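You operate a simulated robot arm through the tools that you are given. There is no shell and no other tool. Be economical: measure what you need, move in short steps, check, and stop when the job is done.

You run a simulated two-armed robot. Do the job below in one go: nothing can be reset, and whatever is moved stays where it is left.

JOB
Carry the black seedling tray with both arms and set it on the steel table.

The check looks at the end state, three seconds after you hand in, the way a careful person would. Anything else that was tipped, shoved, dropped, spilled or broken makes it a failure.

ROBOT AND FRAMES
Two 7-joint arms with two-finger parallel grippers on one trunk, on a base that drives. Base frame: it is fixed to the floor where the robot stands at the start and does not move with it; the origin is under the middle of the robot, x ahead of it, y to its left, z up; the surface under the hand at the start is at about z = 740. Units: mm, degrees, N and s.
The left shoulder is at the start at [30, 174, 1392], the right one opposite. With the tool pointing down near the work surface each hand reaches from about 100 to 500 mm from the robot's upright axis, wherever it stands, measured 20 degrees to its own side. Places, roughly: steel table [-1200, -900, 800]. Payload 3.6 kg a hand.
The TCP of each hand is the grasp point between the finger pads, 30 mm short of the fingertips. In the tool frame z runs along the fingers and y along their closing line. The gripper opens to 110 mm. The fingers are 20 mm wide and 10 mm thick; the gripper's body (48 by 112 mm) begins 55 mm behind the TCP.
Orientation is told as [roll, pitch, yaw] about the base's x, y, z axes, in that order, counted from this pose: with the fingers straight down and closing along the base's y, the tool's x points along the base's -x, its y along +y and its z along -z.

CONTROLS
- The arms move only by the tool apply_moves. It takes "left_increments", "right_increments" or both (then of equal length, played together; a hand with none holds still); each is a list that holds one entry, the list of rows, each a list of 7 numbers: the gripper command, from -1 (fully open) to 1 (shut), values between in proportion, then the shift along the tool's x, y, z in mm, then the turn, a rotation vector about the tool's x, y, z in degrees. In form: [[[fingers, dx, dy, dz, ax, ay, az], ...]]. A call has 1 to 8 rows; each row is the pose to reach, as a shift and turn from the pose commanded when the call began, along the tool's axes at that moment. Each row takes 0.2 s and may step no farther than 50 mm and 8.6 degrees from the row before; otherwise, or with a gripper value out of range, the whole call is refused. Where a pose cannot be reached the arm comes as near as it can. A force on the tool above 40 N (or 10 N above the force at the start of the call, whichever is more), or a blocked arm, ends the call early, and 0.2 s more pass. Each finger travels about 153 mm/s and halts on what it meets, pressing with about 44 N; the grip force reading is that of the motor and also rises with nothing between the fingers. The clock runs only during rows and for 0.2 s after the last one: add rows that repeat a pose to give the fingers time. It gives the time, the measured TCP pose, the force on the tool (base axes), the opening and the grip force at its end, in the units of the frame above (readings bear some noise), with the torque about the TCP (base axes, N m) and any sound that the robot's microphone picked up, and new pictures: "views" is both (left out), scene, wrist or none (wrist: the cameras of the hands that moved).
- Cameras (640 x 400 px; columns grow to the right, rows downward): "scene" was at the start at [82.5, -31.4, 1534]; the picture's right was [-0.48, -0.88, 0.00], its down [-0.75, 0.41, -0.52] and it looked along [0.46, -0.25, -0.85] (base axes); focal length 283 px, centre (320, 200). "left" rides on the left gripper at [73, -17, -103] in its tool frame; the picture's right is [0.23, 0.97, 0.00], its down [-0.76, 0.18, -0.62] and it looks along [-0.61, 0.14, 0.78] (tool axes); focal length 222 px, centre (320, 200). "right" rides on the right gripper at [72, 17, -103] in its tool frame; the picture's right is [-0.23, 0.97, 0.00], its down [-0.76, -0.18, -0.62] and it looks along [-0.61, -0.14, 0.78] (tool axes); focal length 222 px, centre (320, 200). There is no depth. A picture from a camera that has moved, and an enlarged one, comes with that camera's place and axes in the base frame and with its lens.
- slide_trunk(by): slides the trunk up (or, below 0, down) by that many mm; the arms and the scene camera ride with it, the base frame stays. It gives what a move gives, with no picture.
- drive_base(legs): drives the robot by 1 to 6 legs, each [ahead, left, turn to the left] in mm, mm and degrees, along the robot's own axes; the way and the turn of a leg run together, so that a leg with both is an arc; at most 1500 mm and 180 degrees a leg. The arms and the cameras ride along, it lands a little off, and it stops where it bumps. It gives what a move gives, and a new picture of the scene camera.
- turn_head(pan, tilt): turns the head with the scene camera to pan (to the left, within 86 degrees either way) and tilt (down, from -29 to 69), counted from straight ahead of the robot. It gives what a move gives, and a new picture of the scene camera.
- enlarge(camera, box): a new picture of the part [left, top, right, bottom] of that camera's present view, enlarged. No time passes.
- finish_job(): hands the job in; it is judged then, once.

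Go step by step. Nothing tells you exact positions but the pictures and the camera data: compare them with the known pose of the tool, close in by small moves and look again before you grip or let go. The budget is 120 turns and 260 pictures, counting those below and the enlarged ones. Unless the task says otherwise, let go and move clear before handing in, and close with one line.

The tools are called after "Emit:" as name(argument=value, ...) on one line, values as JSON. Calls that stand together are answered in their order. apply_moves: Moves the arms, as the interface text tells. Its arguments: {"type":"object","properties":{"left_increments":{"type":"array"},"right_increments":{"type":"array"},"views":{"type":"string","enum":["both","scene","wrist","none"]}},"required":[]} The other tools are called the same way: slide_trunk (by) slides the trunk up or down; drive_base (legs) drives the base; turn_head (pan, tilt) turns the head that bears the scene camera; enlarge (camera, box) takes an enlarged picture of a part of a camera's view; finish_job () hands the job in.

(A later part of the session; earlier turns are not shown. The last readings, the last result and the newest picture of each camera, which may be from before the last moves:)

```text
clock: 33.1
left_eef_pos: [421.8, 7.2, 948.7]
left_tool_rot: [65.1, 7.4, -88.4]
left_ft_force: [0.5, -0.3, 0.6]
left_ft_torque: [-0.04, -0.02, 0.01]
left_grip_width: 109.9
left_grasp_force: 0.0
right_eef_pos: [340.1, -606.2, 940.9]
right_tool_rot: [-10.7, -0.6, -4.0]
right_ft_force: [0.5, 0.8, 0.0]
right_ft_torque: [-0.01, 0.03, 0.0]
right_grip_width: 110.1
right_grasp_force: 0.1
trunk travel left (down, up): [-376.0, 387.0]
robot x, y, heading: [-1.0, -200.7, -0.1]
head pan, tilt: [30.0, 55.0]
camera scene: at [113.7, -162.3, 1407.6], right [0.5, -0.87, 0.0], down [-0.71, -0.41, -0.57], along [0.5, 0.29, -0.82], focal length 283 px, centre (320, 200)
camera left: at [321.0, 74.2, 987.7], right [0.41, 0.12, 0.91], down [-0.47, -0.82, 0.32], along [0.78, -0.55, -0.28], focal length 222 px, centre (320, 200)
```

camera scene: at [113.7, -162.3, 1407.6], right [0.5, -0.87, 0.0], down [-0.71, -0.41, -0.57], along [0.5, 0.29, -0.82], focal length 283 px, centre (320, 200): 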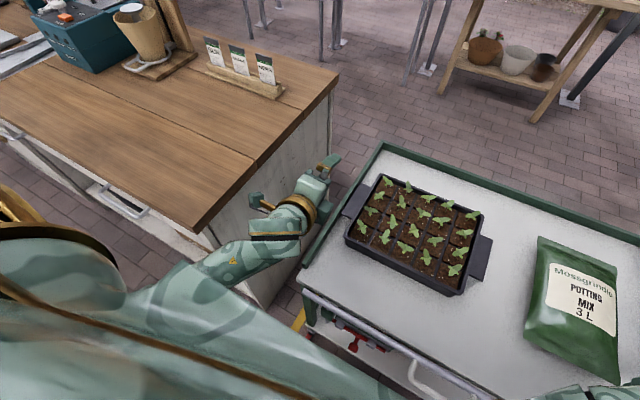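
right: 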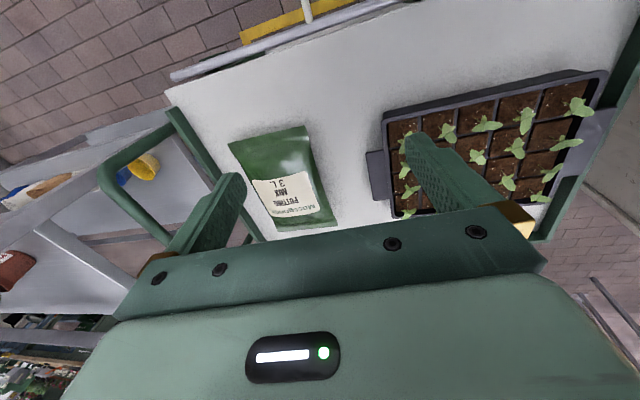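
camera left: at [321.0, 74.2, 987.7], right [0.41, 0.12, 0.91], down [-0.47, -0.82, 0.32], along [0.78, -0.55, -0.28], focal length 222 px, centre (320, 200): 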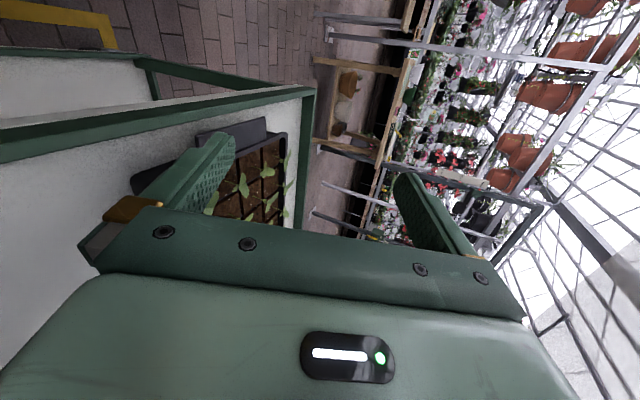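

The left hand now points ahead with vertical closing and sees the lug. I'll do the mirror image with the right hand, starting by moving it in and pitching it forward.

Emit:
apply_moves(right_increments=[[[-1, -10, 26, -8, 0, -7, 0], [-1, -20, 52, -15, 0, -15, 0], [-1, -30, 79, -22, 0, -23, 0], [-1, -40, 105, -30, 0, -31, 0], [-1, -50, 131, -37, 0, -39, 0], [-1, -60, 158, -45, 0, -47, 0], [-1, -70, 184, -52, 0, -55, 0], [-1, -80, 210, -59, 0, -63, 0]]], left_increments=[[[-1, 0, 0, 0, 0, -1, -2], [-1, 0, 0, 0, 0, -2, -4], [-1, 0, 0, 0, 0, -4.5, -6], [-1, 0, 0, 0, 0, -4.5, -6], [-1, 0, 0, 0, 0, -4.5, -6], [-1, 0, 0, 0, 0, -4.5, -6], [-1, 0, 0, 0, 0, -4.5, -6], [-1, 0, 0, 0, 0, -4.5, -6]]], views="none")

Emit:
turn_head(pan=-25, tilt=60)

```text
clock: 34.0
left_eef_pos: [424.1, 8.5, 949.3]
left_tool_rot: [65.0, 0.2, -89.8]
left_ft_force: [0.6, 0.1, 1.0]
left_ft_torque: [-0.01, -0.01, -0.03]
left_grip_width: 109.9
left_grasp_force: 0.0
right_eef_pos: [404.3, -591.2, 1009.6]
right_tool_rot: [-25.8, -31.2, 5.8]
right_ft_force: [-0.1, 0.1, 0.5]
right_ft_torque: [-0.01, 0.0, 0.02]
right_grip_width: 110.0
right_grasp_force: 0.0
trunk travel left (down, up): [-376.0, 387.0]
robot x, y, heading: [0.2, -199.3, -0.1]
head pan, tilt: [30.0, 55.0]
stopped in row 4 (right hand): the arm was blocked; the commanded pose is now the measured one
```

```text
clock: 35.3
left_eef_pos: [423.0, 7.8, 949.2]
left_tool_rot: [65.1, 0.1, -89.9]
left_ft_force: [0.3, 0.1, 0.1]
left_ft_torque: [0.0, 0.04, 0.02]
left_grip_width: 109.8
left_grasp_force: 0.0
right_eef_pos: [405.4, -589.9, 1008.4]
right_tool_rot: [-26.0, -31.0, 5.9]
right_ft_force: [0.1, -0.1, 0.1]
right_ft_torque: [0.0, -0.04, -0.04]
right_grip_width: 109.8
right_grasp_force: 0.0
trunk travel left (down, up): [-376.0, 387.0]
robot x, y, heading: [2.8, -202.3, -0.2]
head pan, tilt: [-25.0, 60.0]
camera scene: at [111.5, -226.5, 1401.5], right [-0.42, -0.91, 0.0], down [-0.78, 0.37, -0.5], along [0.45, -0.21, -0.87], focal length 283 px, centre (320, 200)
```

scene: 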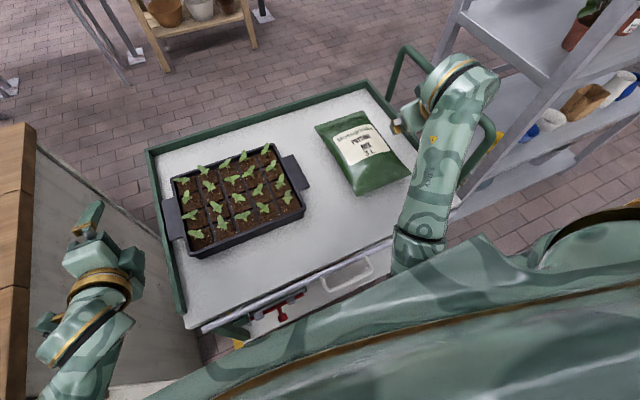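

Emit:
apply_moves(right_increments=[[[-1, 0, 35, -9, 0, 0, 0], [-1, 0, 70, -18, 0, 0, 0], [-1, 0, 105, -28, 0, 0, 0], [-1, 0, 140, -37, 0, 0, 0], [-1, 0, 176, -47, 0, 0, 0]]], views="scene")

```text
clock: 35.8
left_eef_pos: [423.8, 8.0, 947.7]
left_tool_rot: [65.1, 0.1, -89.9]
left_ft_force: [0.0, 0.4, 0.2]
left_ft_torque: [-0.02, 0.03, 0.0]
left_grip_width: 109.9
left_grasp_force: 0.1
right_eef_pos: [415.8, -599.5, 1046.3]
right_tool_rot: [-39.8, -32.9, 10.7]
right_ft_force: [-0.5, -0.2, 0.6]
right_ft_torque: [0.01, 0.0, 0.01]
right_grip_width: 109.8
right_grasp_force: 0.0
trunk travel left (down, up): [-376.0, 387.0]
robot x, y, heading: [0.3, -199.3, -0.1]
head pan, tilt: [-25.0, 60.0]
stopped in row 2 (right hand): the arm was blocked; the commanded pose is now the measured one
camera scene: at [111.7, -226.6, 1401.5], right [-0.42, -0.91, 0.0], down [-0.78, 0.37, -0.5], along [0.45, -0.21, -0.87], focal length 283 px, centre (320, 200)
```

scene: 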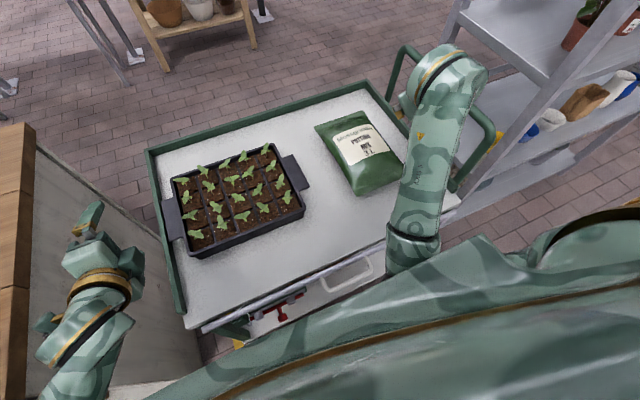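

Emit:
apply_moves(right_increments=[[[-1, -5, 17, 14, -5, 1, 3], [-1, -10, 33, 28, -11, 3, 7], [-1, -15, 50, 42, -16, 4, 10], [-1, -20, 66, 55, -22, 5, 14], [-1, -26, 83, 69, -27, 7, 17], [-1, -31, 99, 83, -33, 8, 21]]], views="scene")

```text
clock: 37.2
left_eef_pos: [423.2, 8.0, 948.0]
left_tool_rot: [65.0, 0.1, -89.9]
left_ft_force: [-0.8, -0.7, 0.5]
left_ft_torque: [0.02, 0.01, -0.04]
left_grip_width: 110.0
left_grasp_force: 0.0
right_eef_pos: [505.7, -564.8, 958.3]
right_tool_rot: [7.1, -31.2, -15.3]
right_ft_force: [0.0, -0.2, 0.6]
right_ft_torque: [-0.03, 0.04, -0.02]
right_grip_width: 109.9
right_grasp_force: 0.0
trunk travel left (down, up): [-376.0, 387.0]
robot x, y, heading: [-0.0, -199.3, -0.2]
head pan, tilt: [-25.0, 60.0]
camera scene: at [112.0, -226.4, 1401.5], right [-0.42, -0.91, 0.0], down [-0.78, 0.37, -0.5], along [0.45, -0.21, -0.87], focal length 283 px, centre (320, 200)
```

scene: 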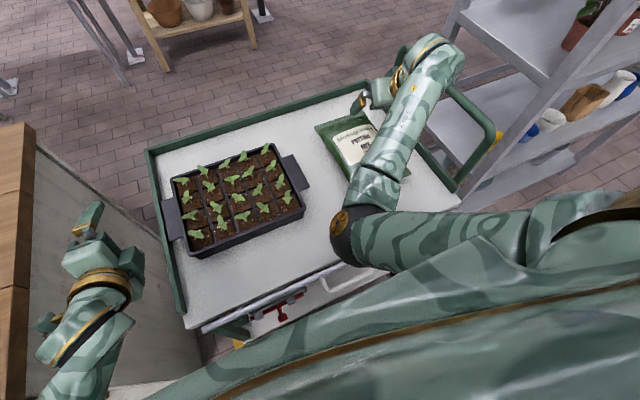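

Emit:
apply_moves(right_increments=[[[-1, 17, 24, -4, -2.5, -5, -2], [-1, 35, 48, -8, -5, -10, -4], [-1, 52, 72, -11, -7.5, -15, -6], [-1, 70, 97, -15, -10, -20, -8], [-1, 87, 121, -19, -12.5, -25, -10], [-1, 105, 145, -22, -15, -30, -12]]], views="scene")

```text
clock: 37.8
left_eef_pos: [422.9, 7.9, 948.8]
left_tool_rot: [65.0, 0.1, -89.8]
left_ft_force: [0.5, -0.6, 0.7]
left_ft_torque: [-0.03, -0.04, 0.01]
left_grip_width: 109.9
left_grasp_force: 0.0
right_eef_pos: [551.4, -531.5, 1080.2]
right_tool_rot: [14.5, -53.5, -17.7]
right_ft_force: [-0.1, 0.6, -0.8]
right_ft_torque: [0.01, 0.02, 0.01]
right_grip_width: 109.8
right_grasp_force: 0.0
trunk travel left (down, up): [-376.0, 387.0]
robot x, y, heading: [-3.4, -200.4, -0.1]
head pan, tilt: [-25.0, 60.0]
stopped in row 2 (right hand): the arm was blocked; the commanded pose is now the measured one
camera scene: at [111.6, -226.4, 1401.5], right [-0.42, -0.91, 0.0], down [-0.78, 0.37, -0.5], along [0.45, -0.21, -0.87], focal length 283 px, centre (320, 200)
```

scene: 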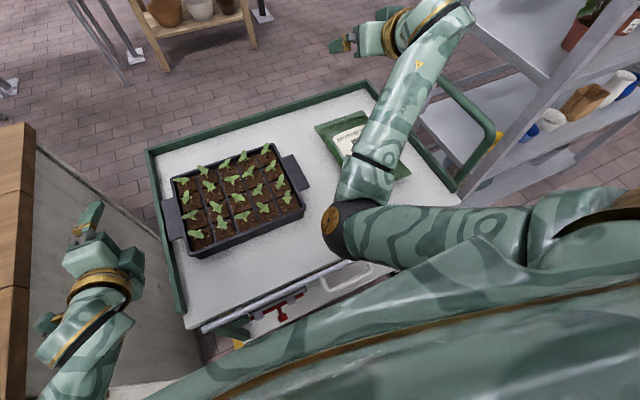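

Emit:
apply_moves(right_increments=[[[-1, 35, 5, 3, 0, -1, 0], [-1, 70, 12, 5, 0, -2, 0], [-1, 105, 22, 8, 0, -4, 0], [-1, 140, 34, 11, 0, -6, 0], [-1, 176, 48, 14, 0, -8, 0], [-1, 212, 63, 16, 0, -10, 0]]], views="scene")

```text
clock: 38.3
left_eef_pos: [423.1, 7.8, 948.6]
left_tool_rot: [65.1, 0.0, -89.7]
left_ft_force: [0.5, -0.8, -0.3]
left_ft_torque: [0.0, -0.03, 0.03]
left_grip_width: 109.9
left_grasp_force: 0.0
right_eef_pos: [563.0, -524.7, 1150.0]
right_tool_rot: [24.1, -67.8, -27.4]
right_ft_force: [0.0, 0.5, -0.2]
right_ft_torque: [0.01, 0.03, 0.03]
right_grip_width: 109.9
right_grasp_force: 0.1
trunk travel left (down, up): [-376.0, 387.0]
robot x, y, heading: [2.9, -198.3, -0.1]
head pan, tilt: [-25.0, 60.0]
stopped in row 2 (right hand): the arm was blocked; the commanded pose is now the measured one
camera scene: at [111.6, -227.1, 1401.5], right [-0.42, -0.91, 0.0], down [-0.78, 0.37, -0.5], along [0.45, -0.21, -0.87], focal length 283 px, centre (320, 200)
```

scene: 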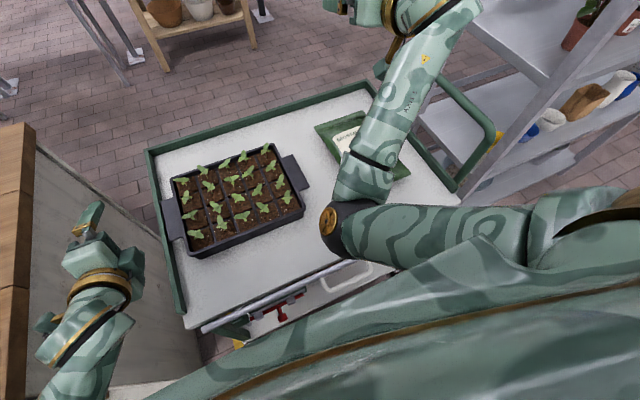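

Emit:
apply_moves(right_increments=[[[-1, 5, 1, 0, 0, 0, 0], [-1, 15, 4, -3, 0, 0, 0], [-1, 32, 10, -6, 0, 0, 0], [-1, 50, 16, -9, 0, 0, 0], [-1, 68, 22, -13, 0, 0, 0], [-1, 86, 28, -16, 0, 0, 0], [-1, 104, 33, -20, 0, 0, 0], [-1, 123, 39, -23, 0, 0, 0]]], views="scene")

```text
clock: 39.3
left_eef_pos: [423.4, 7.0, 949.1]
left_tool_rot: [65.0, 0.1, -89.8]
left_ft_force: [0.3, -0.8, 0.6]
left_ft_torque: [0.02, -0.01, 0.01]
left_grip_width: 110.0
left_grasp_force: 0.1
right_eef_pos: [559.4, -512.9, 1203.9]
right_tool_rot: [41.9, -76.6, -45.4]
right_ft_force: [0.2, -0.2, 0.0]
right_ft_torque: [0.03, -0.01, -0.02]
right_grip_width: 110.2
right_grasp_force: 0.0
trunk travel left (down, up): [-376.0, 387.0]
robot x, y, heading: [-0.4, -198.9, -0.2]
head pan, tilt: [-25.0, 60.0]
stopped in row 4 (right hand): the arm was blocked; the commanded pose is now the measured one
camera scene: at [111.4, -227.0, 1401.5], right [-0.42, -0.91, 0.0], down [-0.78, 0.37, -0.5], along [0.45, -0.21, -0.87], focal length 283 px, centre (320, 200)
```

scene: 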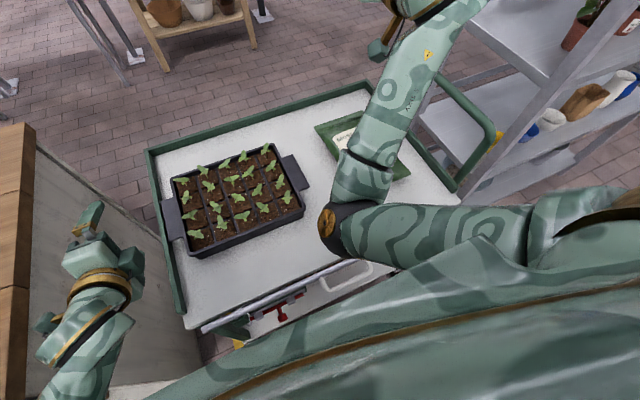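

Emit:
apply_moves(right_increments=[[[-1, 0, 0, 0, 0, 8, 0], [-1, 20, -5, 0, 0, 16, 0], [-1, 45, -12, 0, 0, 24, 0], [-1, 70, -20, 0, 0, 32, 0], [-1, 95, -28, 0, 0, 40, 0], [-1, 120, -36, 0, 0, 48, 0], [-1, 148, -45, 0, 0, 56, 0], [-1, 148, -45, 0, 0, 62, 0]]], views="scene")

```text
clock: 41.1
left_eef_pos: [423.4, 8.6, 947.3]
left_tool_rot: [65.0, 0.1, -89.9]
left_ft_force: [0.6, -0.2, -0.2]
left_ft_torque: [-0.01, -0.04, 0.01]
left_grip_width: 110.1
left_grasp_force: 0.0
right_eef_pos: [533.3, -529.2, 1050.6]
right_tool_rot: [9.6, -17.3, -6.9]
right_ft_force: [0.1, -0.1, 0.3]
right_ft_torque: [0.01, -0.01, 0.03]
right_grip_width: 109.8
right_grasp_force: 0.0
trunk travel left (down, up): [-376.0, 387.0]
robot x, y, heading: [0.4, -198.7, -0.0]
head pan, tilt: [-25.0, 60.0]
camera scene: at [111.7, -226.5, 1401.5], right [-0.42, -0.91, 0.0], down [-0.78, 0.37, -0.5], along [0.45, -0.21, -0.87], focal length 283 px, centre (320, 200)
```

scene: 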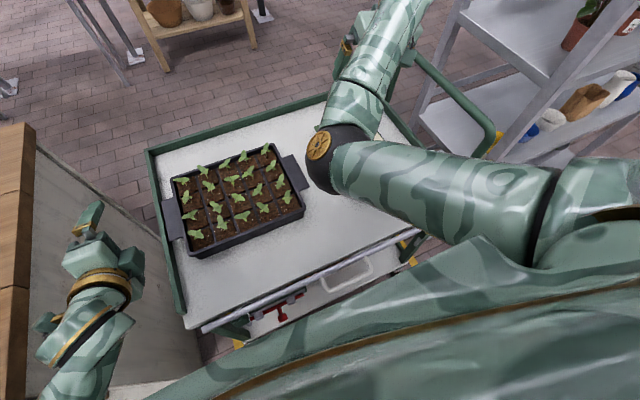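

Emit:
apply_moves(right_increments=[[[-1, 2, 24, 2, 0, 0, 0], [-1, 5, 48, 3, 0, 0, 0], [-1, 7, 72, 5, 0, 0, 0], [-1, 9, 96, 7, 0, 0, 0], [-1, 12, 120, 8, 0, 0, 0], [-1, 14, 144, 10, 0, 0, 0]]], views="scene")

```text
clock: 42.5
left_eef_pos: [422.4, 8.5, 947.7]
left_tool_rot: [65.0, 0.0, -89.9]
left_ft_force: [-0.4, 0.3, 0.4]
left_ft_torque: [-0.02, -0.03, 0.0]
left_grip_width: 109.8
left_grasp_force: 0.0
right_eef_pos: [533.4, -383.3, 1060.9]
right_tool_rot: [9.6, -17.7, -6.9]
right_ft_force: [0.0, -0.3, -0.1]
right_ft_torque: [0.0, 0.01, -0.01]
right_grip_width: 110.0
right_grasp_force: 0.0
trunk travel left (down, up): [-376.0, 387.0]
robot x, y, heading: [-3.2, -200.3, 0.0]
head pan, tilt: [-25.0, 60.0]
camera scene: at [111.4, -226.3, 1401.5], right [-0.42, -0.91, 0.0], down [-0.78, 0.37, -0.5], along [0.45, -0.21, -0.87], focal length 283 px, centre (320, 200)
```

scene: 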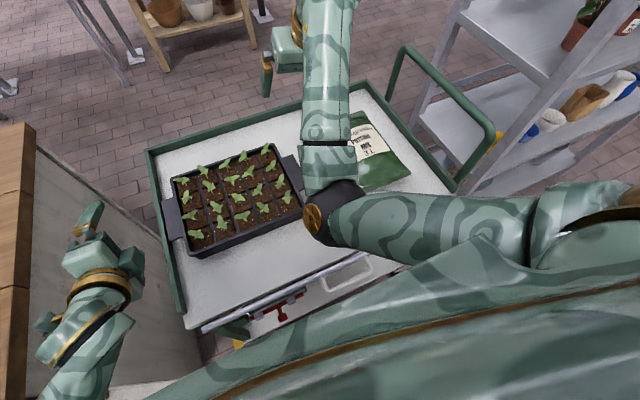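

Emit:
apply_moves(right_increments=[[[-1, 16, -3, 9, 0, -5, 0], [-1, 32, -6, 18, 0, -10, 0], [-1, 48, -9, 27, 0, -16, 0], [-1, 64, -12, 36, 0, -22, 0], [-1, 80, -15, 46, 0, -28, 0], [-1, 96, -18, 55, 0, -34, 0], [-1, 112, -22, 64, 0, -40, 0], [-1, 128, -25, 73, 0, -46, 0]]], views="scene")

```text
clock: 43.3
left_eef_pos: [423.3, 7.5, 948.9]
left_tool_rot: [65.1, 0.1, -89.9]
left_ft_force: [-0.1, 0.0, -0.6]
left_ft_torque: [-0.03, 0.02, 0.04]
left_grip_width: 110.0
left_grasp_force: 0.1
right_eef_pos: [540.4, -406.7, 1127.2]
right_tool_rot: [10.9, -44.9, -11.7]
right_ft_force: [0.4, 0.0, -0.1]
right_ft_torque: [-0.04, 0.0, 0.02]
right_grip_width: 110.0
right_grasp_force: 0.1
trunk travel left (down, up): [-376.0, 387.0]
robot x, y, heading: [1.7, -199.3, -0.1]
head pan, tilt: [-25.0, 60.0]
stopped in row 3 (right hand): the arm was blocked; the commanded pose is now the measured one
camera scene: at [111.2, -226.9, 1401.5], right [-0.42, -0.91, 0.0], down [-0.78, 0.37, -0.5], along [0.45, -0.21, -0.87], focal length 283 px, centre (320, 200)
```

scene: 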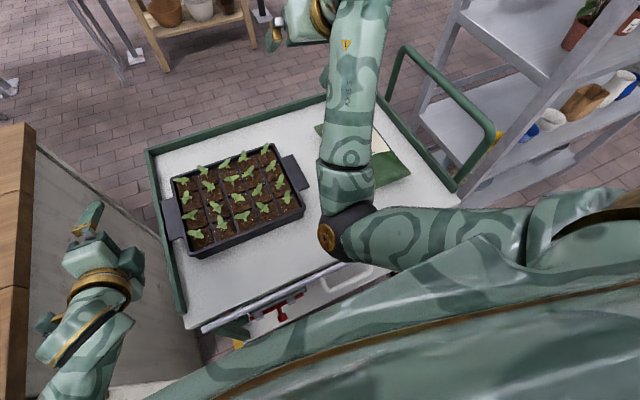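

Emit:
apply_moves(right_increments=[[[-1, 25, -1, 6, 0, -2, 0], [-1, 50, -2, 13, 0, -5, 0], [-1, 75, -2, 19, 0, -7, 0], [-1, 100, -3, 26, 0, -10, 0], [-1, 125, -4, 32, 0, -12, 0], [-1, 150, -5, 38, 0, -15, 0], [-1, 175, -5, 45, 0, -18, 0], [-1, 196, -6, 51, 0, -20, 0]]], views="scene")

```text
clock: 43.9
left_eef_pos: [423.7, 8.2, 947.7]
left_tool_rot: [64.9, 0.1, -89.8]
left_ft_force: [0.1, 0.4, -0.4]
left_ft_torque: [0.0, 0.02, 0.01]
left_grip_width: 110.2
left_grasp_force: 0.0
right_eef_pos: [544.3, -420.0, 1191.1]
right_tool_rot: [13.7, -62.1, -16.0]
right_ft_force: [-0.3, -0.1, -0.8]
right_ft_torque: [-0.02, 0.0, 0.02]
right_grip_width: 110.2
right_grasp_force: 0.1
trunk travel left (down, up): [-376.0, 387.0]
robot x, y, heading: [-3.2, -198.4, 0.0]
head pan, tilt: [-25.0, 60.0]
stopped in row 3 (right hand): the arm was blocked; the commanded pose is now the measured one
camera scene: at [111.6, -226.9, 1401.5], right [-0.42, -0.91, 0.0], down [-0.78, 0.37, -0.5], along [0.45, -0.21, -0.87], focal length 283 px, centre (320, 200)
```

scene: 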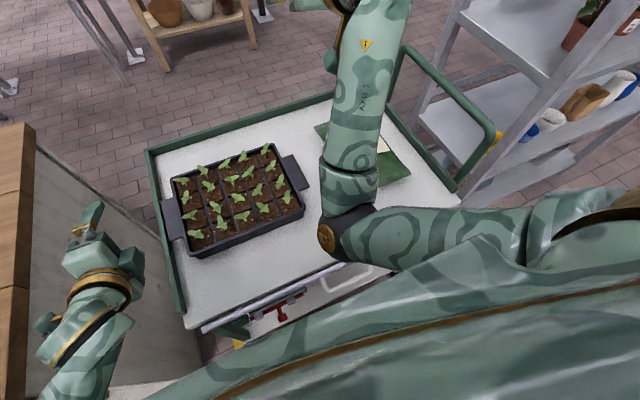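

Emit:
apply_moves(right_increments=[[[-1, 13, -2, 7, 0, 0, 0], [-1, 26, -3, 14, 0, 0, 0], [-1, 40, -5, 20, 0, 0, 0], [-1, 53, -7, 27, 0, 0, 0], [-1, 66, -8, 34, 0, 0, 0], [-1, 88, -11, 45, 0, 0, 0]]], views="scene")

```text
clock: 45.0
left_eef_pos: [422.6, 7.5, 949.6]
left_tool_rot: [65.1, 0.1, -89.9]
left_ft_force: [-1.5, 0.2, -0.4]
left_ft_torque: [0.0, 0.0, 0.0]
left_grip_width: 109.9
left_grasp_force: 0.2
right_eef_pos: [559.6, -440.4, 1206.4]
right_tool_rot: [13.8, -71.3, -17.6]
right_ft_force: [-0.1, 0.3, -0.8]
right_ft_torque: [0.03, -0.01, 0.03]
right_grip_width: 109.8
right_grasp_force: 0.2
trunk travel left (down, up): [-376.0, 387.0]
robot x, y, heading: [-2.5, -200.9, -0.0]
head pan, tilt: [-25.0, 60.0]
stopped in row 5 (right hand): the arm was blocked; the commanded pose is now the measured one
camera scene: at [111.5, -226.9, 1401.5], right [-0.42, -0.91, 0.0], down [-0.78, 0.37, -0.5], along [0.45, -0.21, -0.87], focal length 283 px, centre (320, 200)
```

scene: 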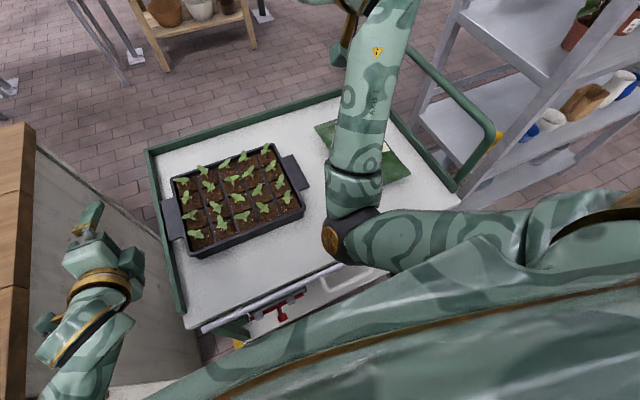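

Emit:
apply_moves(right_increments=[[[-1, 0, 5, 0, 0, 7, 0], [-1, 10, 15, -5, 0, 14, 0], [-1, 30, 25, -12, 0, 22, 0], [-1, 50, 35, -20, 0, 30, 0], [-1, 70, 42, -26, 0, 37, 0], [-1, 84, 46, -31, 0, 37, 0]]], views="none")

```text
clock: 46.4
left_eef_pos: [422.6, 8.1, 949.1]
left_tool_rot: [65.0, 0.0, -89.8]
left_ft_force: [0.2, 0.3, -0.3]
left_ft_torque: [0.01, 0.02, 0.02]
left_grip_width: 110.1
left_grasp_force: 0.0
right_eef_pos: [510.4, -387.2, 1141.6]
right_tool_rot: [5.5, -35.4, -8.1]
right_ft_force: [-0.3, 0.4, 1.7]
right_ft_torque: [-0.02, 0.02, 0.01]
right_grip_width: 110.1
right_grasp_force: 0.0
right hand out of reach, approached as far as the arm can: row 5
trunk travel left (down, up): [-376.0, 387.0]
robot x, y, heading: [-2.5, -203.0, -0.1]
head pan, tilt: [-25.0, 60.0]
```

Emit:
apply_moves(right_increments=[[[-1, 21, 3, 13, 0, -4, 0], [-1, 42, 5, 26, 0, -8, 0], [-1, 63, 8, 39, 0, -12, 0], [-1, 84, 10, 52, 0, -16, 0], [-1, 105, 13, 65, 0, -20, 0], [-1, 126, 15, 78, 0, -24, 0], [-1, 147, 18, 91, 0, -28, 0], [-1, 168, 20, 103, 0, -30, 0]]], views="scene")

```text
clock: 47.3
left_eef_pos: [422.7, 8.2, 949.2]
left_tool_rot: [65.1, 0.1, -89.8]
left_ft_force: [-0.7, 0.3, 0.1]
left_ft_torque: [0.02, -0.03, 0.02]
left_grip_width: 109.6
left_grasp_force: 0.1
right_eef_pos: [513.3, -407.5, 1159.6]
right_tool_rot: [-3.0, -61.7, -4.5]
right_ft_force: [0.1, 0.4, 0.3]
right_ft_torque: [0.01, -0.01, 0.01]
right_grip_width: 110.3
right_grasp_force: 0.0
trunk travel left (down, up): [-376.0, 387.0]
robot x, y, heading: [0.1, -198.9, 0.3]
head pan, tilt: [-25.0, 60.0]
stopped in row 4 (right hand): the arm was blocked; the commanded pose is now the measured one
camera scene: at [111.3, -226.6, 1401.5], right [-0.42, -0.91, 0.0], down [-0.78, 0.37, -0.5], along [0.45, -0.21, -0.87], focal length 283 px, centre (320, 200)
```

scene: 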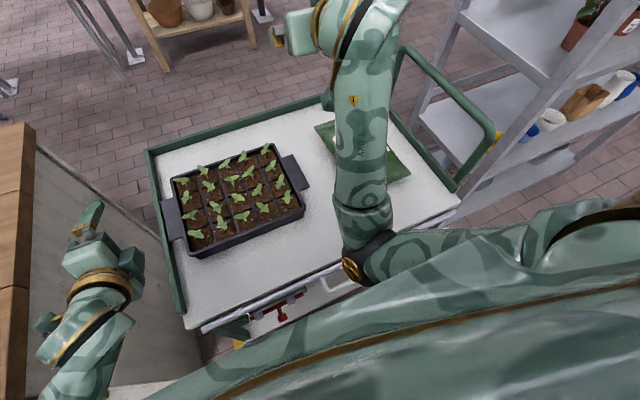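

Emit:
apply_moves(right_increments=[[[-1, 25, 1, 2, 0, 0, 0], [-1, 50, 2, 4, 0, 0, 0], [-1, 75, 4, 7, 0, 0, 0], [-1, 100, 5, 9, 0, 0, 0], [-1, 125, 6, 11, 0, 0, 0], [-1, 150, 8, 13, 0, 0, 0], [-1, 175, 9, 15, 0, 0, 0], [-1, 205, 10, 18, 0, 0, 0]]], views="scene")

```text
clock: 48.0
left_eef_pos: [423.0, 7.1, 949.0]
left_tool_rot: [65.0, 0.2, -89.8]
left_ft_force: [0.3, 0.5, 0.1]
left_ft_torque: [-0.02, 0.02, 0.01]
left_grip_width: 110.2
left_grasp_force: 0.0
right_eef_pos: [513.7, -442.4, 1193.9]
right_tool_rot: [-24.8, -72.1, 12.7]
right_ft_force: [-0.3, -0.3, 0.0]
right_ft_torque: [-0.01, 0.02, -0.04]
right_grip_width: 110.1
right_grasp_force: 0.1
trunk travel left (down, up): [-376.0, 387.0]
robot x, y, heading: [-1.0, -200.2, -0.2]
head pan, tilt: [-25.0, 60.0]
stopped in row 3 (right hand): the arm was blocked; the commanded pose is now the measured one
camera scene: at [111.5, -227.0, 1401.5], right [-0.42, -0.91, 0.0], down [-0.78, 0.37, -0.5], along [0.45, -0.21, -0.87], focal length 283 px, centre (320, 200)
```

scene: 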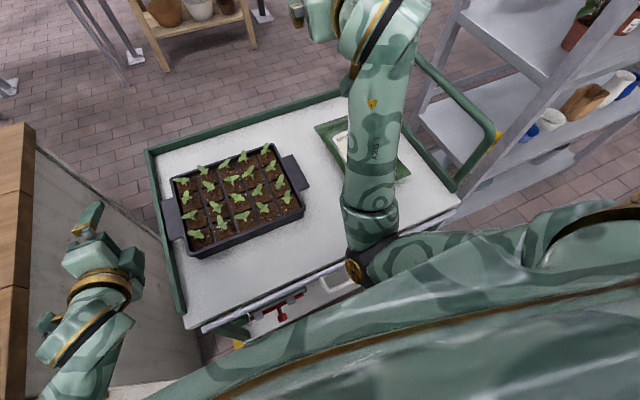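

Emit:
apply_moves(right_increments=[[[-1, 5, 5, 5, 0, 7.5, 0], [-1, 18, 12, 14, 0, 15, 0], [-1, 35, 22, 24, 0, 23, 0], [-1, 52, 32, 34, 0, 31, 0], [-1, 70, 42, 44, 0, 39, 0], [-1, 86, 50, 54, 0, 46, 0], [-1, 100, 57, 63, 0, 52, 0]]], views="none")

```text
clock: 49.6
left_eef_pos: [423.0, 8.1, 948.7]
left_tool_rot: [64.9, 0.1, -89.9]
left_ft_force: [0.6, -0.5, 0.1]
left_ft_torque: [0.01, 0.02, -0.01]
left_grip_width: 110.1
left_grasp_force: 0.1
right_eef_pos: [551.7, -401.4, 1070.8]
right_tool_rot: [-7.6, -20.9, -7.9]
right_ft_force: [-0.4, 0.7, -0.4]
right_ft_torque: [0.0, 0.0, 0.01]
right_grip_width: 109.9
right_grasp_force: 0.1
trunk travel left (down, up): [-376.0, 387.0]
robot x, y, heading: [0.6, -199.8, 0.0]
head pan, tilt: [-25.0, 60.0]
```

Emit:
apply_moves(right_increments=[[[-1, 12, 1, 28, 0, 0, 0], [-1, 25, 2, 55, 0, 0, 0], [-1, 37, 4, 83, 0, 0, 0], [-1, 50, 5, 110, 0, 0, 0], [-1, 62, 6, 138, 0, 0, 0]]], views="scene")

```text
clock: 50.9
left_eef_pos: [423.3, 7.1, 948.8]
left_tool_rot: [65.0, 0.1, -89.8]
left_ft_force: [-0.8, -0.1, -0.3]
left_ft_torque: [0.03, -0.03, 0.01]
left_grip_width: 109.9
left_grasp_force: 0.1
right_eef_pos: [586.2, -440.5, 996.6]
right_tool_rot: [-8.3, -29.7, -9.2]
right_ft_force: [0.0, -0.3, 0.0]
right_ft_torque: [-0.03, 0.03, -0.02]
right_grip_width: 109.9
right_grasp_force: 0.1
trunk travel left (down, up): [-376.0, 387.0]
robot x, y, heading: [-3.6, -201.3, -0.4]
head pan, tilt: [-25.0, 60.0]
stopped in row 5 (right hand): the arm was blocked; the commanded pose is now the measured one
camera scene: at [111.6, -227.1, 1401.5], right [-0.42, -0.91, 0.0], down [-0.78, 0.37, -0.5], along [0.45, -0.21, -0.87], focal length 283 px, centre (320, 200)
```

scene: 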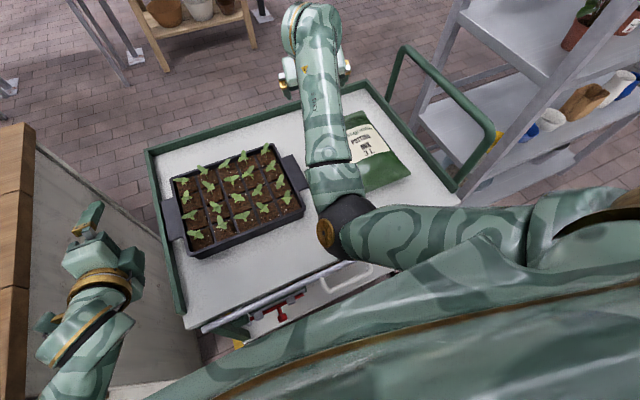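

Emit:
apply_moves(right_increments=[[[-1, 23, -5, -9, 0, 3, 0], [-1, 46, -11, -19, 0, 6, 0], [-1, 70, -16, -28, 0, 9, 0], [-1, 93, -22, -38, 0, 12, 0], [-1, 117, -27, -47, 0, 15, 0], [-1, 140, -33, -57, 0, 18, 0], [-1, 164, -38, -66, 0, 20, 0]]], views="scene")

```text
clock: 51.8
left_eef_pos: [422.3, 6.0, 948.8]
left_tool_rot: [64.9, 0.1, -89.8]
left_ft_force: [-0.3, 1.1, 0.4]
left_ft_torque: [0.01, 0.0, -0.01]
left_grip_width: 109.8
left_grasp_force: 0.2
right_eef_pos: [532.7, -456.0, 1061.5]
right_tool_rot: [-7.2, -28.5, -12.3]
right_ft_force: [0.3, -0.1, 0.2]
right_ft_torque: [0.01, -0.01, 0.02]
right_grip_width: 109.9
right_grasp_force: 0.0
trunk travel left (down, up): [-376.0, 387.0]
robot x, y, heading: [-0.6, -197.1, 0.0]
head pan, tilt: [-25.0, 60.0]
stopped in row 4 (right hand): the arm was blocked; the commanded pose is now the measured one
camera scene: at [111.4, -227.0, 1401.5], right [-0.42, -0.91, 0.0], down [-0.78, 0.37, -0.5], along [0.45, -0.21, -0.87], focal length 283 px, centre (320, 200)
```

scene: 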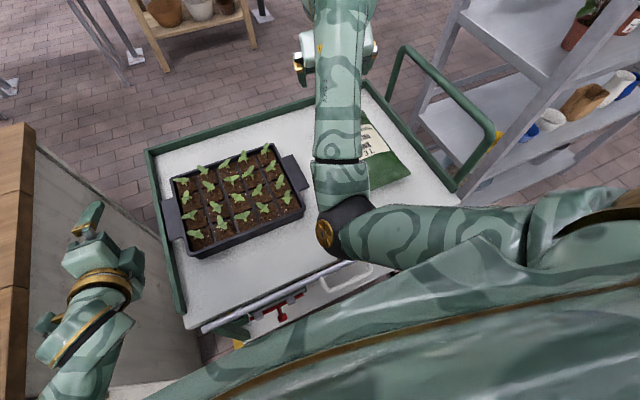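

Blocking began when the trunk went down, so the right elbow is probably fouling the cart's front edge. I'll raise the trunk to free it.

Emit:
slide_trunk(by=150)

Emit:
apply_moves(right_increments=[[[-1, 23, -5, -9, 0, 3, 0], [-1, 46, -11, -19, 0, 6, 0], [-1, 70, -16, -28, 0, 9, 0], [-1, 93, -22, -38, 0, 12, 0], [-1, 117, -27, -47, 0, 15, 0], [-1, 140, -33, -57, 0, 18, 0], [-1, 164, -38, -66, 0, 20, 0]]], views="scene")

```text
clock: 53.6
left_eef_pos: [423.9, 8.3, 1098.2]
left_tool_rot: [65.1, 0.1, -89.8]
left_ft_force: [-0.1, 0.1, 0.2]
left_ft_torque: [0.0, 0.0, 0.0]
left_grip_width: 110.1
left_grasp_force: 0.2
right_eef_pos: [531.6, -467.5, 1210.3]
right_tool_rot: [-8.4, -28.8, -12.7]
right_ft_force: [-0.1, -0.1, -0.4]
right_ft_torque: [-0.02, 0.0, 0.0]
right_grip_width: 109.9
right_grasp_force: 0.1
trunk travel left (down, up): [-526.0, 237.0]
robot x, y, heading: [-2.3, -201.5, -0.4]
head pan, tilt: [-25.0, 60.0]
```

```text
clock: 54.6
left_eef_pos: [422.8, 7.3, 1098.5]
left_tool_rot: [65.0, 0.0, -89.9]
left_ft_force: [0.0, -0.3, 0.0]
left_ft_torque: [0.03, -0.01, 0.02]
left_grip_width: 109.7
left_grasp_force: 0.0
right_eef_pos: [470.9, -469.4, 1257.4]
right_tool_rot: [-5.6, -26.1, -15.4]
right_ft_force: [-0.1, 0.2, 0.1]
right_ft_torque: [-0.01, -0.01, -0.02]
right_grip_width: 109.9
right_grasp_force: 0.0
right hand out of reach, approached as far as the arm can: row 4
trunk travel left (down, up): [-526.0, 237.0]
robot x, y, heading: [-0.3, -200.3, 0.1]
head pan, tilt: [-25.0, 60.0]
stopped in row 4 (right hand): the arm was blocked; the commanded pose is now the measured one
camera scene: at [80.3, -227.4, 1552.6], right [-0.42, -0.91, 0.0], down [-0.78, 0.37, -0.5], along [0.45, -0.21, -0.87], focal length 283 px, centre (320, 200)
```

scene: 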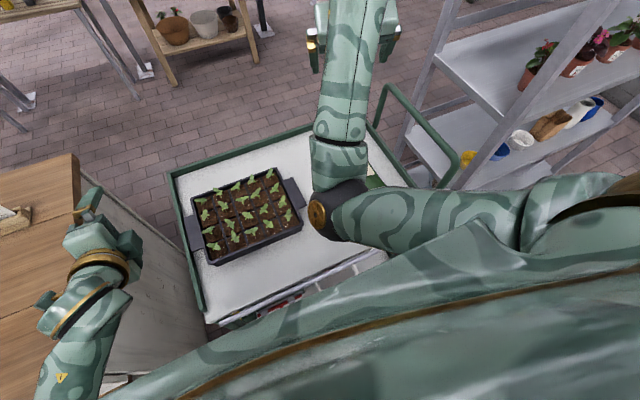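

Emit:
apply_moves(right_increments=[[[-1, 15, -5, 25, 0, 2, 0], [-1, 30, -10, 49, 0, 4, 0], [-1, 45, -16, 74, 0, 6, 0], [-1, 60, -21, 99, 0, 8, 0], [-1, 75, -27, 123, 0, 10, 0], [-1, 90, -32, 148, 0, 12, 0]]], views="scene")

```text
clock: 56.0
left_eef_pos: [423.2, 7.7, 1098.8]
left_tool_rot: [65.0, 0.1, -89.9]
left_ft_force: [0.2, 0.2, -0.7]
left_ft_torque: [-0.01, 0.01, 0.03]
left_grip_width: 110.0
left_grasp_force: 0.0
right_eef_pos: [438.8, -507.7, 1084.0]
right_tool_rot: [-5.3, -13.8, -16.3]
right_ft_force: [0.1, 0.1, 0.0]
right_ft_torque: [0.03, -0.02, 0.0]
right_grip_width: 109.9
right_grasp_force: 0.0
trunk travel left (down, up): [-526.0, 237.0]
robot x, y, heading: [3.2, -200.2, -0.1]
head pan, tilt: [-25.0, 60.0]
camera scene: at [80.1, -227.1, 1552.6], right [-0.42, -0.91, 0.0], down [-0.78, 0.37, -0.5], along [0.45, -0.21, -0.87], focal length 283 px, centre (320, 200)
```

scene: 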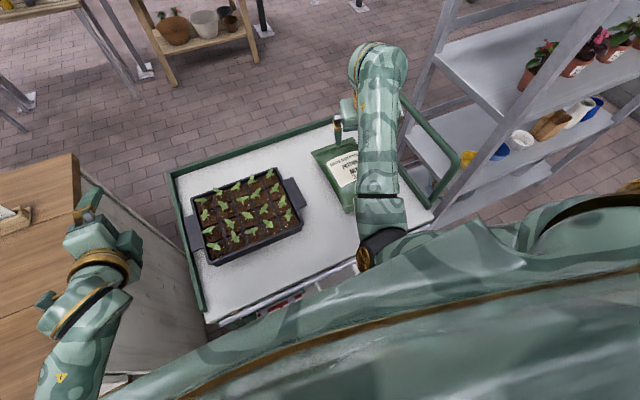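

Emit:
apply_moves(right_increments=[[[-1, 15, 14, 16, -1, 0, -3], [-1, 30, 28, 31, -1, 0, -5], [-1, 45, 42, 47, -2, 0, -8], [-1, 60, 56, 63, -3, 0, -10], [-1, 75, 70, 78, -3, 0, -13], [-1, 90, 84, 94, -4, -1, -15]]], views="scene")

```text
clock: 56.6
left_eef_pos: [423.4, 7.1, 1097.7]
left_tool_rot: [65.0, 0.1, -89.9]
left_ft_force: [-0.1, 0.2, 0.4]
left_ft_torque: [0.0, 0.0, -0.01]
left_grip_width: 109.9
left_grasp_force: 0.0
right_eef_pos: [436.4, -559.9, 1075.6]
right_tool_rot: [-14.1, -17.7, -12.6]
right_ft_force: [-0.5, -0.2, 0.5]
right_ft_torque: [-0.01, 0.02, 0.03]
right_grip_width: 110.0
right_grasp_force: 0.0
trunk travel left (down, up): [-526.0, 237.0]
robot x, y, heading: [-2.9, -200.3, -0.1]
head pan, tilt: [-25.0, 60.0]
stopped in row 3 (right hand): the arm was blocked; the commanded pose is now the measured one
camera scene: at [80.2, -226.9, 1552.6], right [-0.42, -0.91, 0.0], down [-0.78, 0.37, -0.5], along [0.45, -0.21, -0.87], focal length 283 px, centre (320, 200)
```

scene: 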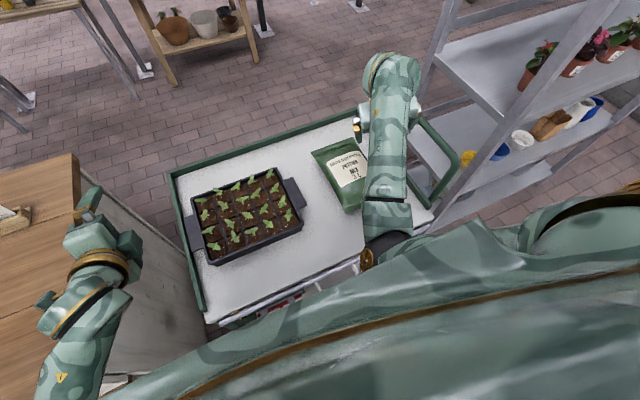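

The right arm keeps folding against the body. I'll turn its hand about the vertical first, which should let the elbow swing outward, and then pitch forward.

Emit:
apply_moves(right_increments=[[[-1, 0, 0, 0, -2.5, -1.8, -7.4], [-1, 0, 0, 0, -5, -3.7, -14.8], [-1, 0, 0, 0, -7.4, -5.5, -22], [-1, 0, 0, 0, -9.9, -7.4, -29.5], [-1, 0, 0, 0, -12.4, -9.2, -37], [-1, 0, 0, 0, -14.8, -11, -44.3], [-1, 0, 0, 0, -17.3, -12.9, -51.6], [-1, 0, 0, 0, -19.8, -14.7, -59]]], views="scene")

```text
clock: 58.4
left_eef_pos: [423.3, 6.5, 1099.0]
left_tool_rot: [65.0, 0.1, -89.9]
left_ft_force: [0.6, 0.6, 0.7]
left_ft_torque: [-0.02, -0.02, 0.0]
left_grip_width: 110.1
left_grasp_force: 0.1
right_eef_pos: [436.4, -558.2, 1075.3]
right_tool_rot: [-13.3, -18.1, 51.3]
right_ft_force: [0.2, 0.7, 0.5]
right_ft_torque: [0.0, 0.0, -0.03]
right_grip_width: 110.1
right_grasp_force: 0.0
trunk travel left (down, up): [-526.0, 237.0]
robot x, y, heading: [-0.1, -200.2, -0.1]
head pan, tilt: [-25.0, 60.0]
camera scene: at [80.2, -226.8, 1552.6], right [-0.42, -0.91, 0.0], down [-0.78, 0.37, -0.5], along [0.45, -0.21, -0.87], focal length 283 px, centre (320, 200)
```

scene: 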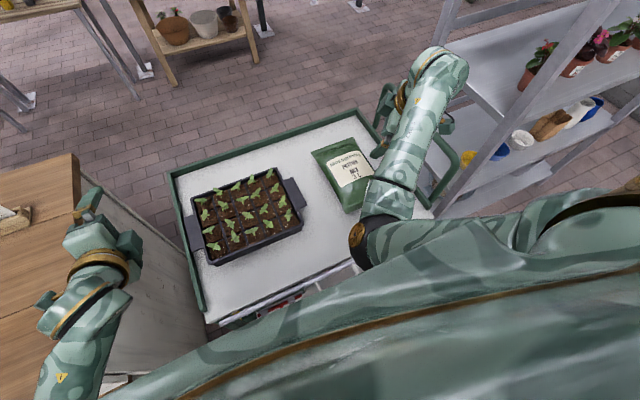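

Emit:
apply_moves(right_increments=[[[-1, -8, 14, 10, -2, -1.5, -6], [-1, -16, 29, 20, -4, -3, -12], [-1, -25, 44, 30, -6, -4.5, -18], [-1, -33, 58, 40, -8, -6, -24], [-1, -41, 73, 50, -10, -7.5, -30], [-1, -49, 87, 61, -12, -9, -36]]], views="scene")

```text
clock: 60.0
left_eef_pos: [422.9, 6.7, 1099.6]
left_tool_rot: [65.0, 0.1, -89.9]
left_ft_force: [0.2, 0.0, 0.1]
left_ft_torque: [0.0, -0.03, 0.02]
left_grip_width: 110.0
left_grasp_force: 0.1
right_eef_pos: [451.3, -526.9, 1049.5]
right_tool_rot: [-18.0, -11.7, 88.1]
right_ft_force: [0.4, 0.1, 0.0]
right_ft_torque: [0.0, 0.03, 0.01]
right_grip_width: 109.8
right_grasp_force: 0.1
trunk travel left (down, up): [-526.0, 237.0]
robot x, y, heading: [-1.4, -205.0, -0.5]
head pan, tilt: [-25.0, 60.0]
stopped in row 6 (right hand): the arm was blocked; the commanded pose is now the measured one
camera scene: at [79.8, -227.4, 1552.6], right [-0.42, -0.91, 0.0], down [-0.78, 0.37, -0.5], along [0.45, -0.21, -0.87], focal length 283 px, centre (320, 200)
```

scene: 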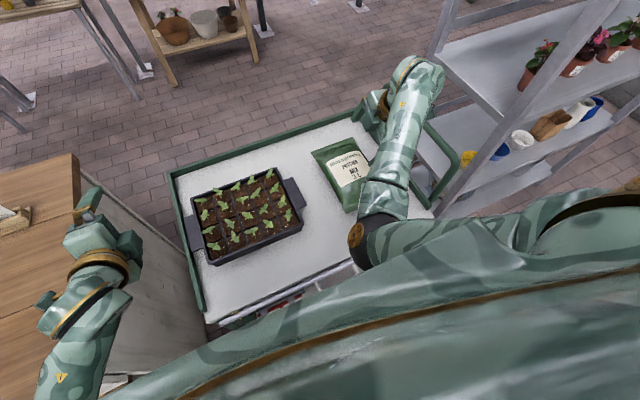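

Emit:
apply_moves(right_increments=[[[-1, -4, -1, 8, 7, 0, 0], [-1, -10, -3, 18, 14, 0, 0], [-1, -18, -5, 32, 21, 0, 0], [-1, -28, -8, 48, 28, 0, 0], [-1, -38, -11, 64, 35, 0, 0], [-1, -48, -14, 80, 42, 0, 0]]], views="scene")

```text
clock: 60.7
left_eef_pos: [423.4, 7.7, 1099.1]
left_tool_rot: [65.0, 0.1, -89.9]
left_ft_force: [-0.1, -0.5, 0.1]
left_ft_torque: [-0.03, -0.02, -0.01]
left_grip_width: 110.2
left_grasp_force: 0.2
right_eef_pos: [479.8, -580.9, 1075.7]
right_tool_rot: [-37.5, -5.2, 85.1]
right_ft_force: [-0.3, -0.7, -1.0]
right_ft_torque: [-0.07, 0.02, 0.01]
right_grip_width: 110.1
right_grasp_force: 0.2
trunk travel left (down, up): [-526.0, 237.0]
robot x, y, heading: [-1.9, -202.6, -0.3]
head pan, tilt: [-25.0, 60.0]
stopped in row 3 (right hand): the arm was blocked; the commanded pose is now the measured one
camera scene: at [80.7, -226.0, 1552.6], right [-0.43, -0.91, 0.0], down [-0.78, 0.37, -0.5], along [0.45, -0.21, -0.87], focal length 283 px, centre (320, 200)
```

scene: 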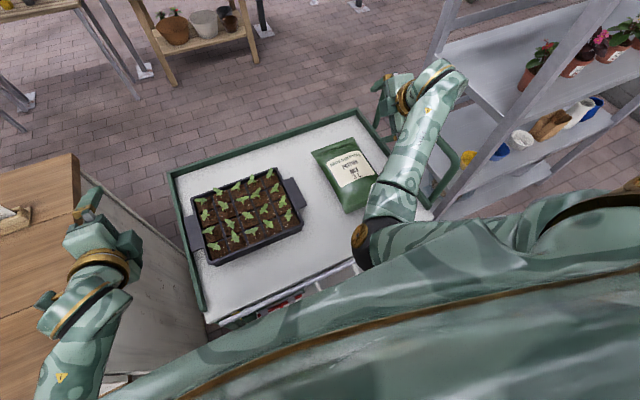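

The arm needs free space to bring its elbow out. I'll back the robot 300 mm away from the cart and reconfigure there.

Emit:
drive_base(legs=[[-300, 0, 0]])

```text
clock: 62.7
left_eef_pos: [121.9, 7.5, 1100.0]
left_tool_rot: [65.1, 0.1, -90.2]
left_ft_force: [0.4, 0.0, 0.5]
left_ft_torque: [-0.03, -0.01, -0.02]
left_grip_width: 110.1
left_grasp_force: 0.1
right_eef_pos: [175.3, -582.3, 1076.5]
right_tool_rot: [-37.5, -5.2, 84.8]
right_ft_force: [0.4, 0.9, 0.6]
right_ft_torque: [-0.03, -0.04, -0.01]
right_grip_width: 110.0
right_grasp_force: 0.0
trunk travel left (down, up): [-526.0, 237.0]
robot x, y, heading: [-303.4, -198.7, -0.6]
head pan, tilt: [-25.0, 60.0]
camera scene: at [-222.8, -225.9, 1552.6], right [-0.43, -0.9, 0.0], down [-0.78, 0.37, -0.5], along [0.45, -0.21, -0.87], focal length 283 px, centre (320, 200)
```

scene: 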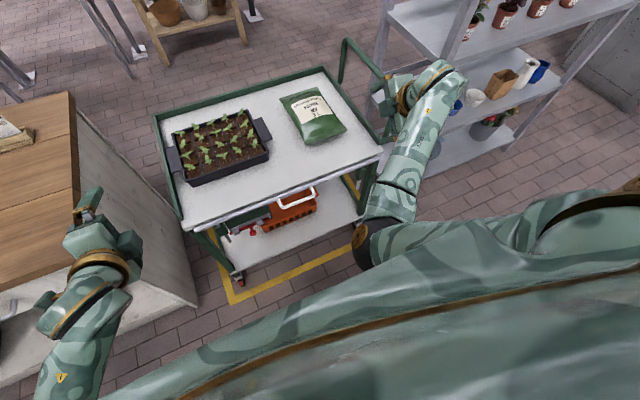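

Emit:
apply_moves(right_increments=[[[-1, 0, 14, 20, 0, 0, 0], [-1, -5, 28, 42, 3, 0, 0], [-1, -18, 42, 62, 7, 0, 0], [-1, -32, 55, 80, 11, 0, 0], [-1, -46, 66, 96, 15, 0, 0], [-1, -60, 75, 110, 19, 0, 0], [-1, -74, 82, 122, 23, 0, 0], [-1, -87, 88, 132, 27, 0, 0]]], views="scene")

```text
clock: 63.7
left_eef_pos: [123.4, 5.5, 1098.6]
left_tool_rot: [65.0, 0.0, -90.1]
left_ft_force: [0.4, 0.3, 0.5]
left_ft_torque: [-0.01, -0.04, -0.02]
left_grip_width: 110.0
left_grasp_force: 0.1
right_eef_pos: [183.4, -635.4, 1029.8]
right_tool_rot: [-47.4, 2.1, 81.1]
right_ft_force: [0.4, -0.1, -0.7]
right_ft_torque: [0.02, -0.05, 0.0]
right_grip_width: 110.0
right_grasp_force: 0.1
right hand out of reach, approached as far as the arm can: row 4
trunk travel left (down, up): [-526.0, 237.0]
robot x, y, heading: [-301.6, -201.2, -0.5]
head pan, tilt: [-25.0, 60.0]
stopped in row 4 (right hand): the arm was blocked; the commanded pose is now the measured one
camera scene: at [-221.5, -225.8, 1552.6], right [-0.43, -0.9, 0.0], down [-0.78, 0.37, -0.5], along [0.45, -0.21, -0.87], focal length 283 px, centre (320, 200)
```

scene: 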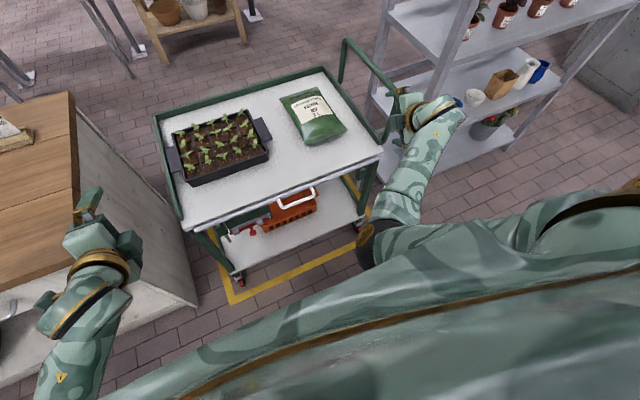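

I'll unwind the right hand to fingers-down and then roll it outward as I did with the left, which put that elbow out.

Emit:
apply_moves(right_increments=[[[-1, 0, 0, 0, -8, 0, 0], [-1, 0, 0, 0, -16, 0, 0], [-1, 0, 0, 0, -24, 0, 0], [-1, 0, 0, 0, -32, 0, 0], [-1, 0, 0, 0, -40, 0, 0], [-1, 0, 0, 0, -47, 0, 0]]], views="none")

Emit:
apply_moves(right_increments=[[[-1, 0, 0, 0, 0, 0, 8], [-1, 0, 0, 0, 0, 0, 16], [-1, 0, 0, 0, 0, 0, 24], [-1, 0, 0, 0, 0, 0, 32], [-1, 0, 0, 0, 0, 0, 40], [-1, 0, 0, 0, 0, 0, 48], [-1, 0, 0, 0, 0, 0, 56], [-1, 0, 0, 0, 0, 0, 64]]], views="scene")

```text
clock: 65.1
left_eef_pos: [122.2, 7.8, 1099.4]
left_tool_rot: [64.9, 0.1, -90.1]
left_ft_force: [0.0, 0.0, 1.0]
left_ft_torque: [-0.02, -0.01, 0.02]
left_grip_width: 110.2
left_grasp_force: 0.0
right_eef_pos: [183.9, -632.1, 1025.8]
right_tool_rot: [0.0, 1.7, 81.3]
right_ft_force: [-0.1, 1.0, -0.6]
right_ft_torque: [-0.01, -0.02, -0.02]
right_grip_width: 109.8
right_grasp_force: 0.1
trunk travel left (down, up): [-526.0, 237.0]
robot x, y, heading: [-304.0, -200.3, -0.2]
head pan, tilt: [-25.0, 60.0]
```

```text
clock: 66.9
left_eef_pos: [122.1, 6.5, 1099.1]
left_tool_rot: [65.0, 0.0, -90.1]
left_ft_force: [-0.5, 0.0, 0.0]
left_ft_torque: [0.01, 0.03, 0.0]
left_grip_width: 110.1
left_grasp_force: 0.0
right_eef_pos: [184.5, -632.4, 1027.0]
right_tool_rot: [-1.6, 0.5, 17.3]
right_ft_force: [0.6, 0.3, 0.0]
right_ft_torque: [0.0, 0.01, 0.0]
right_grip_width: 109.9
right_grasp_force: 0.0
trunk travel left (down, up): [-526.0, 237.0]
robot x, y, heading: [-305.6, -198.2, -0.3]
head pan, tilt: [-25.0, 60.0]
camera scene: at [-221.7, -226.0, 1552.6], right [-0.43, -0.9, 0.0], down [-0.78, 0.37, -0.5], along [0.45, -0.21, -0.87], focal length 283 px, centre (320, 200)
```

scene: 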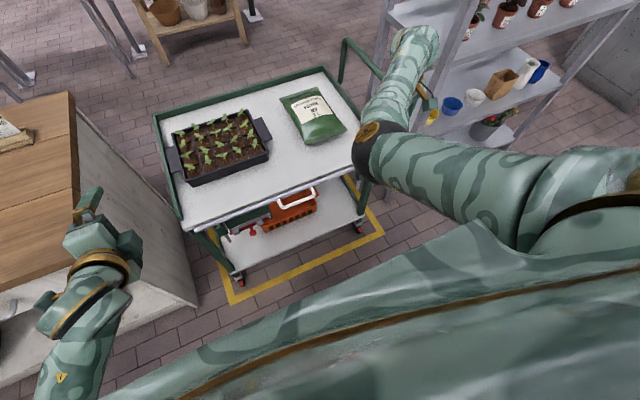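

Emit:
apply_moves(right_increments=[[[-1, -6, 20, 11, -6, -1, 2], [-1, -12, 40, 22, -12, -2, 4], [-1, -18, 61, 34, -19, -3, 6], [-1, -24, 81, 45, -25, -4, 8], [-1, -31, 101, 56, -31, -5, 10], [-1, -37, 121, 68, -37, -6, 12], [-1, -43, 142, 79, -43, -7, 14], [-1, -49, 162, 90, -50, -8, 15]]], views="scene")

```text
clock: 68.7
left_eef_pos: [121.7, 5.3, 1099.4]
left_tool_rot: [65.0, 0.3, -90.1]
left_ft_force: [0.0, -1.0, -0.5]
left_ft_torque: [0.02, -0.04, 0.03]
left_grip_width: 109.8
left_grasp_force: 0.0
right_eef_pos: [184.0, -464.9, 933.9]
right_tool_rot: [48.9, -1.0, 0.7]
right_ft_force: [0.3, -0.1, -0.6]
right_ft_torque: [0.01, 0.02, -0.01]
right_grip_width: 110.0
right_grasp_force: 0.1
trunk travel left (down, up): [-526.0, 237.0]
robot x, y, heading: [-303.2, -199.8, -0.5]
head pan, tilt: [-25.0, 60.0]
camera scene: at [-222.0, -227.8, 1552.6], right [-0.43, -0.9, 0.0], down [-0.78, 0.37, -0.5], along [0.45, -0.21, -0.87], focal length 283 px, centre (320, 200)
```

scene: 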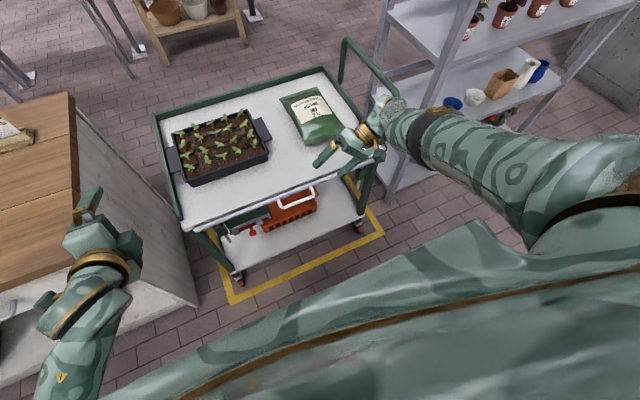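

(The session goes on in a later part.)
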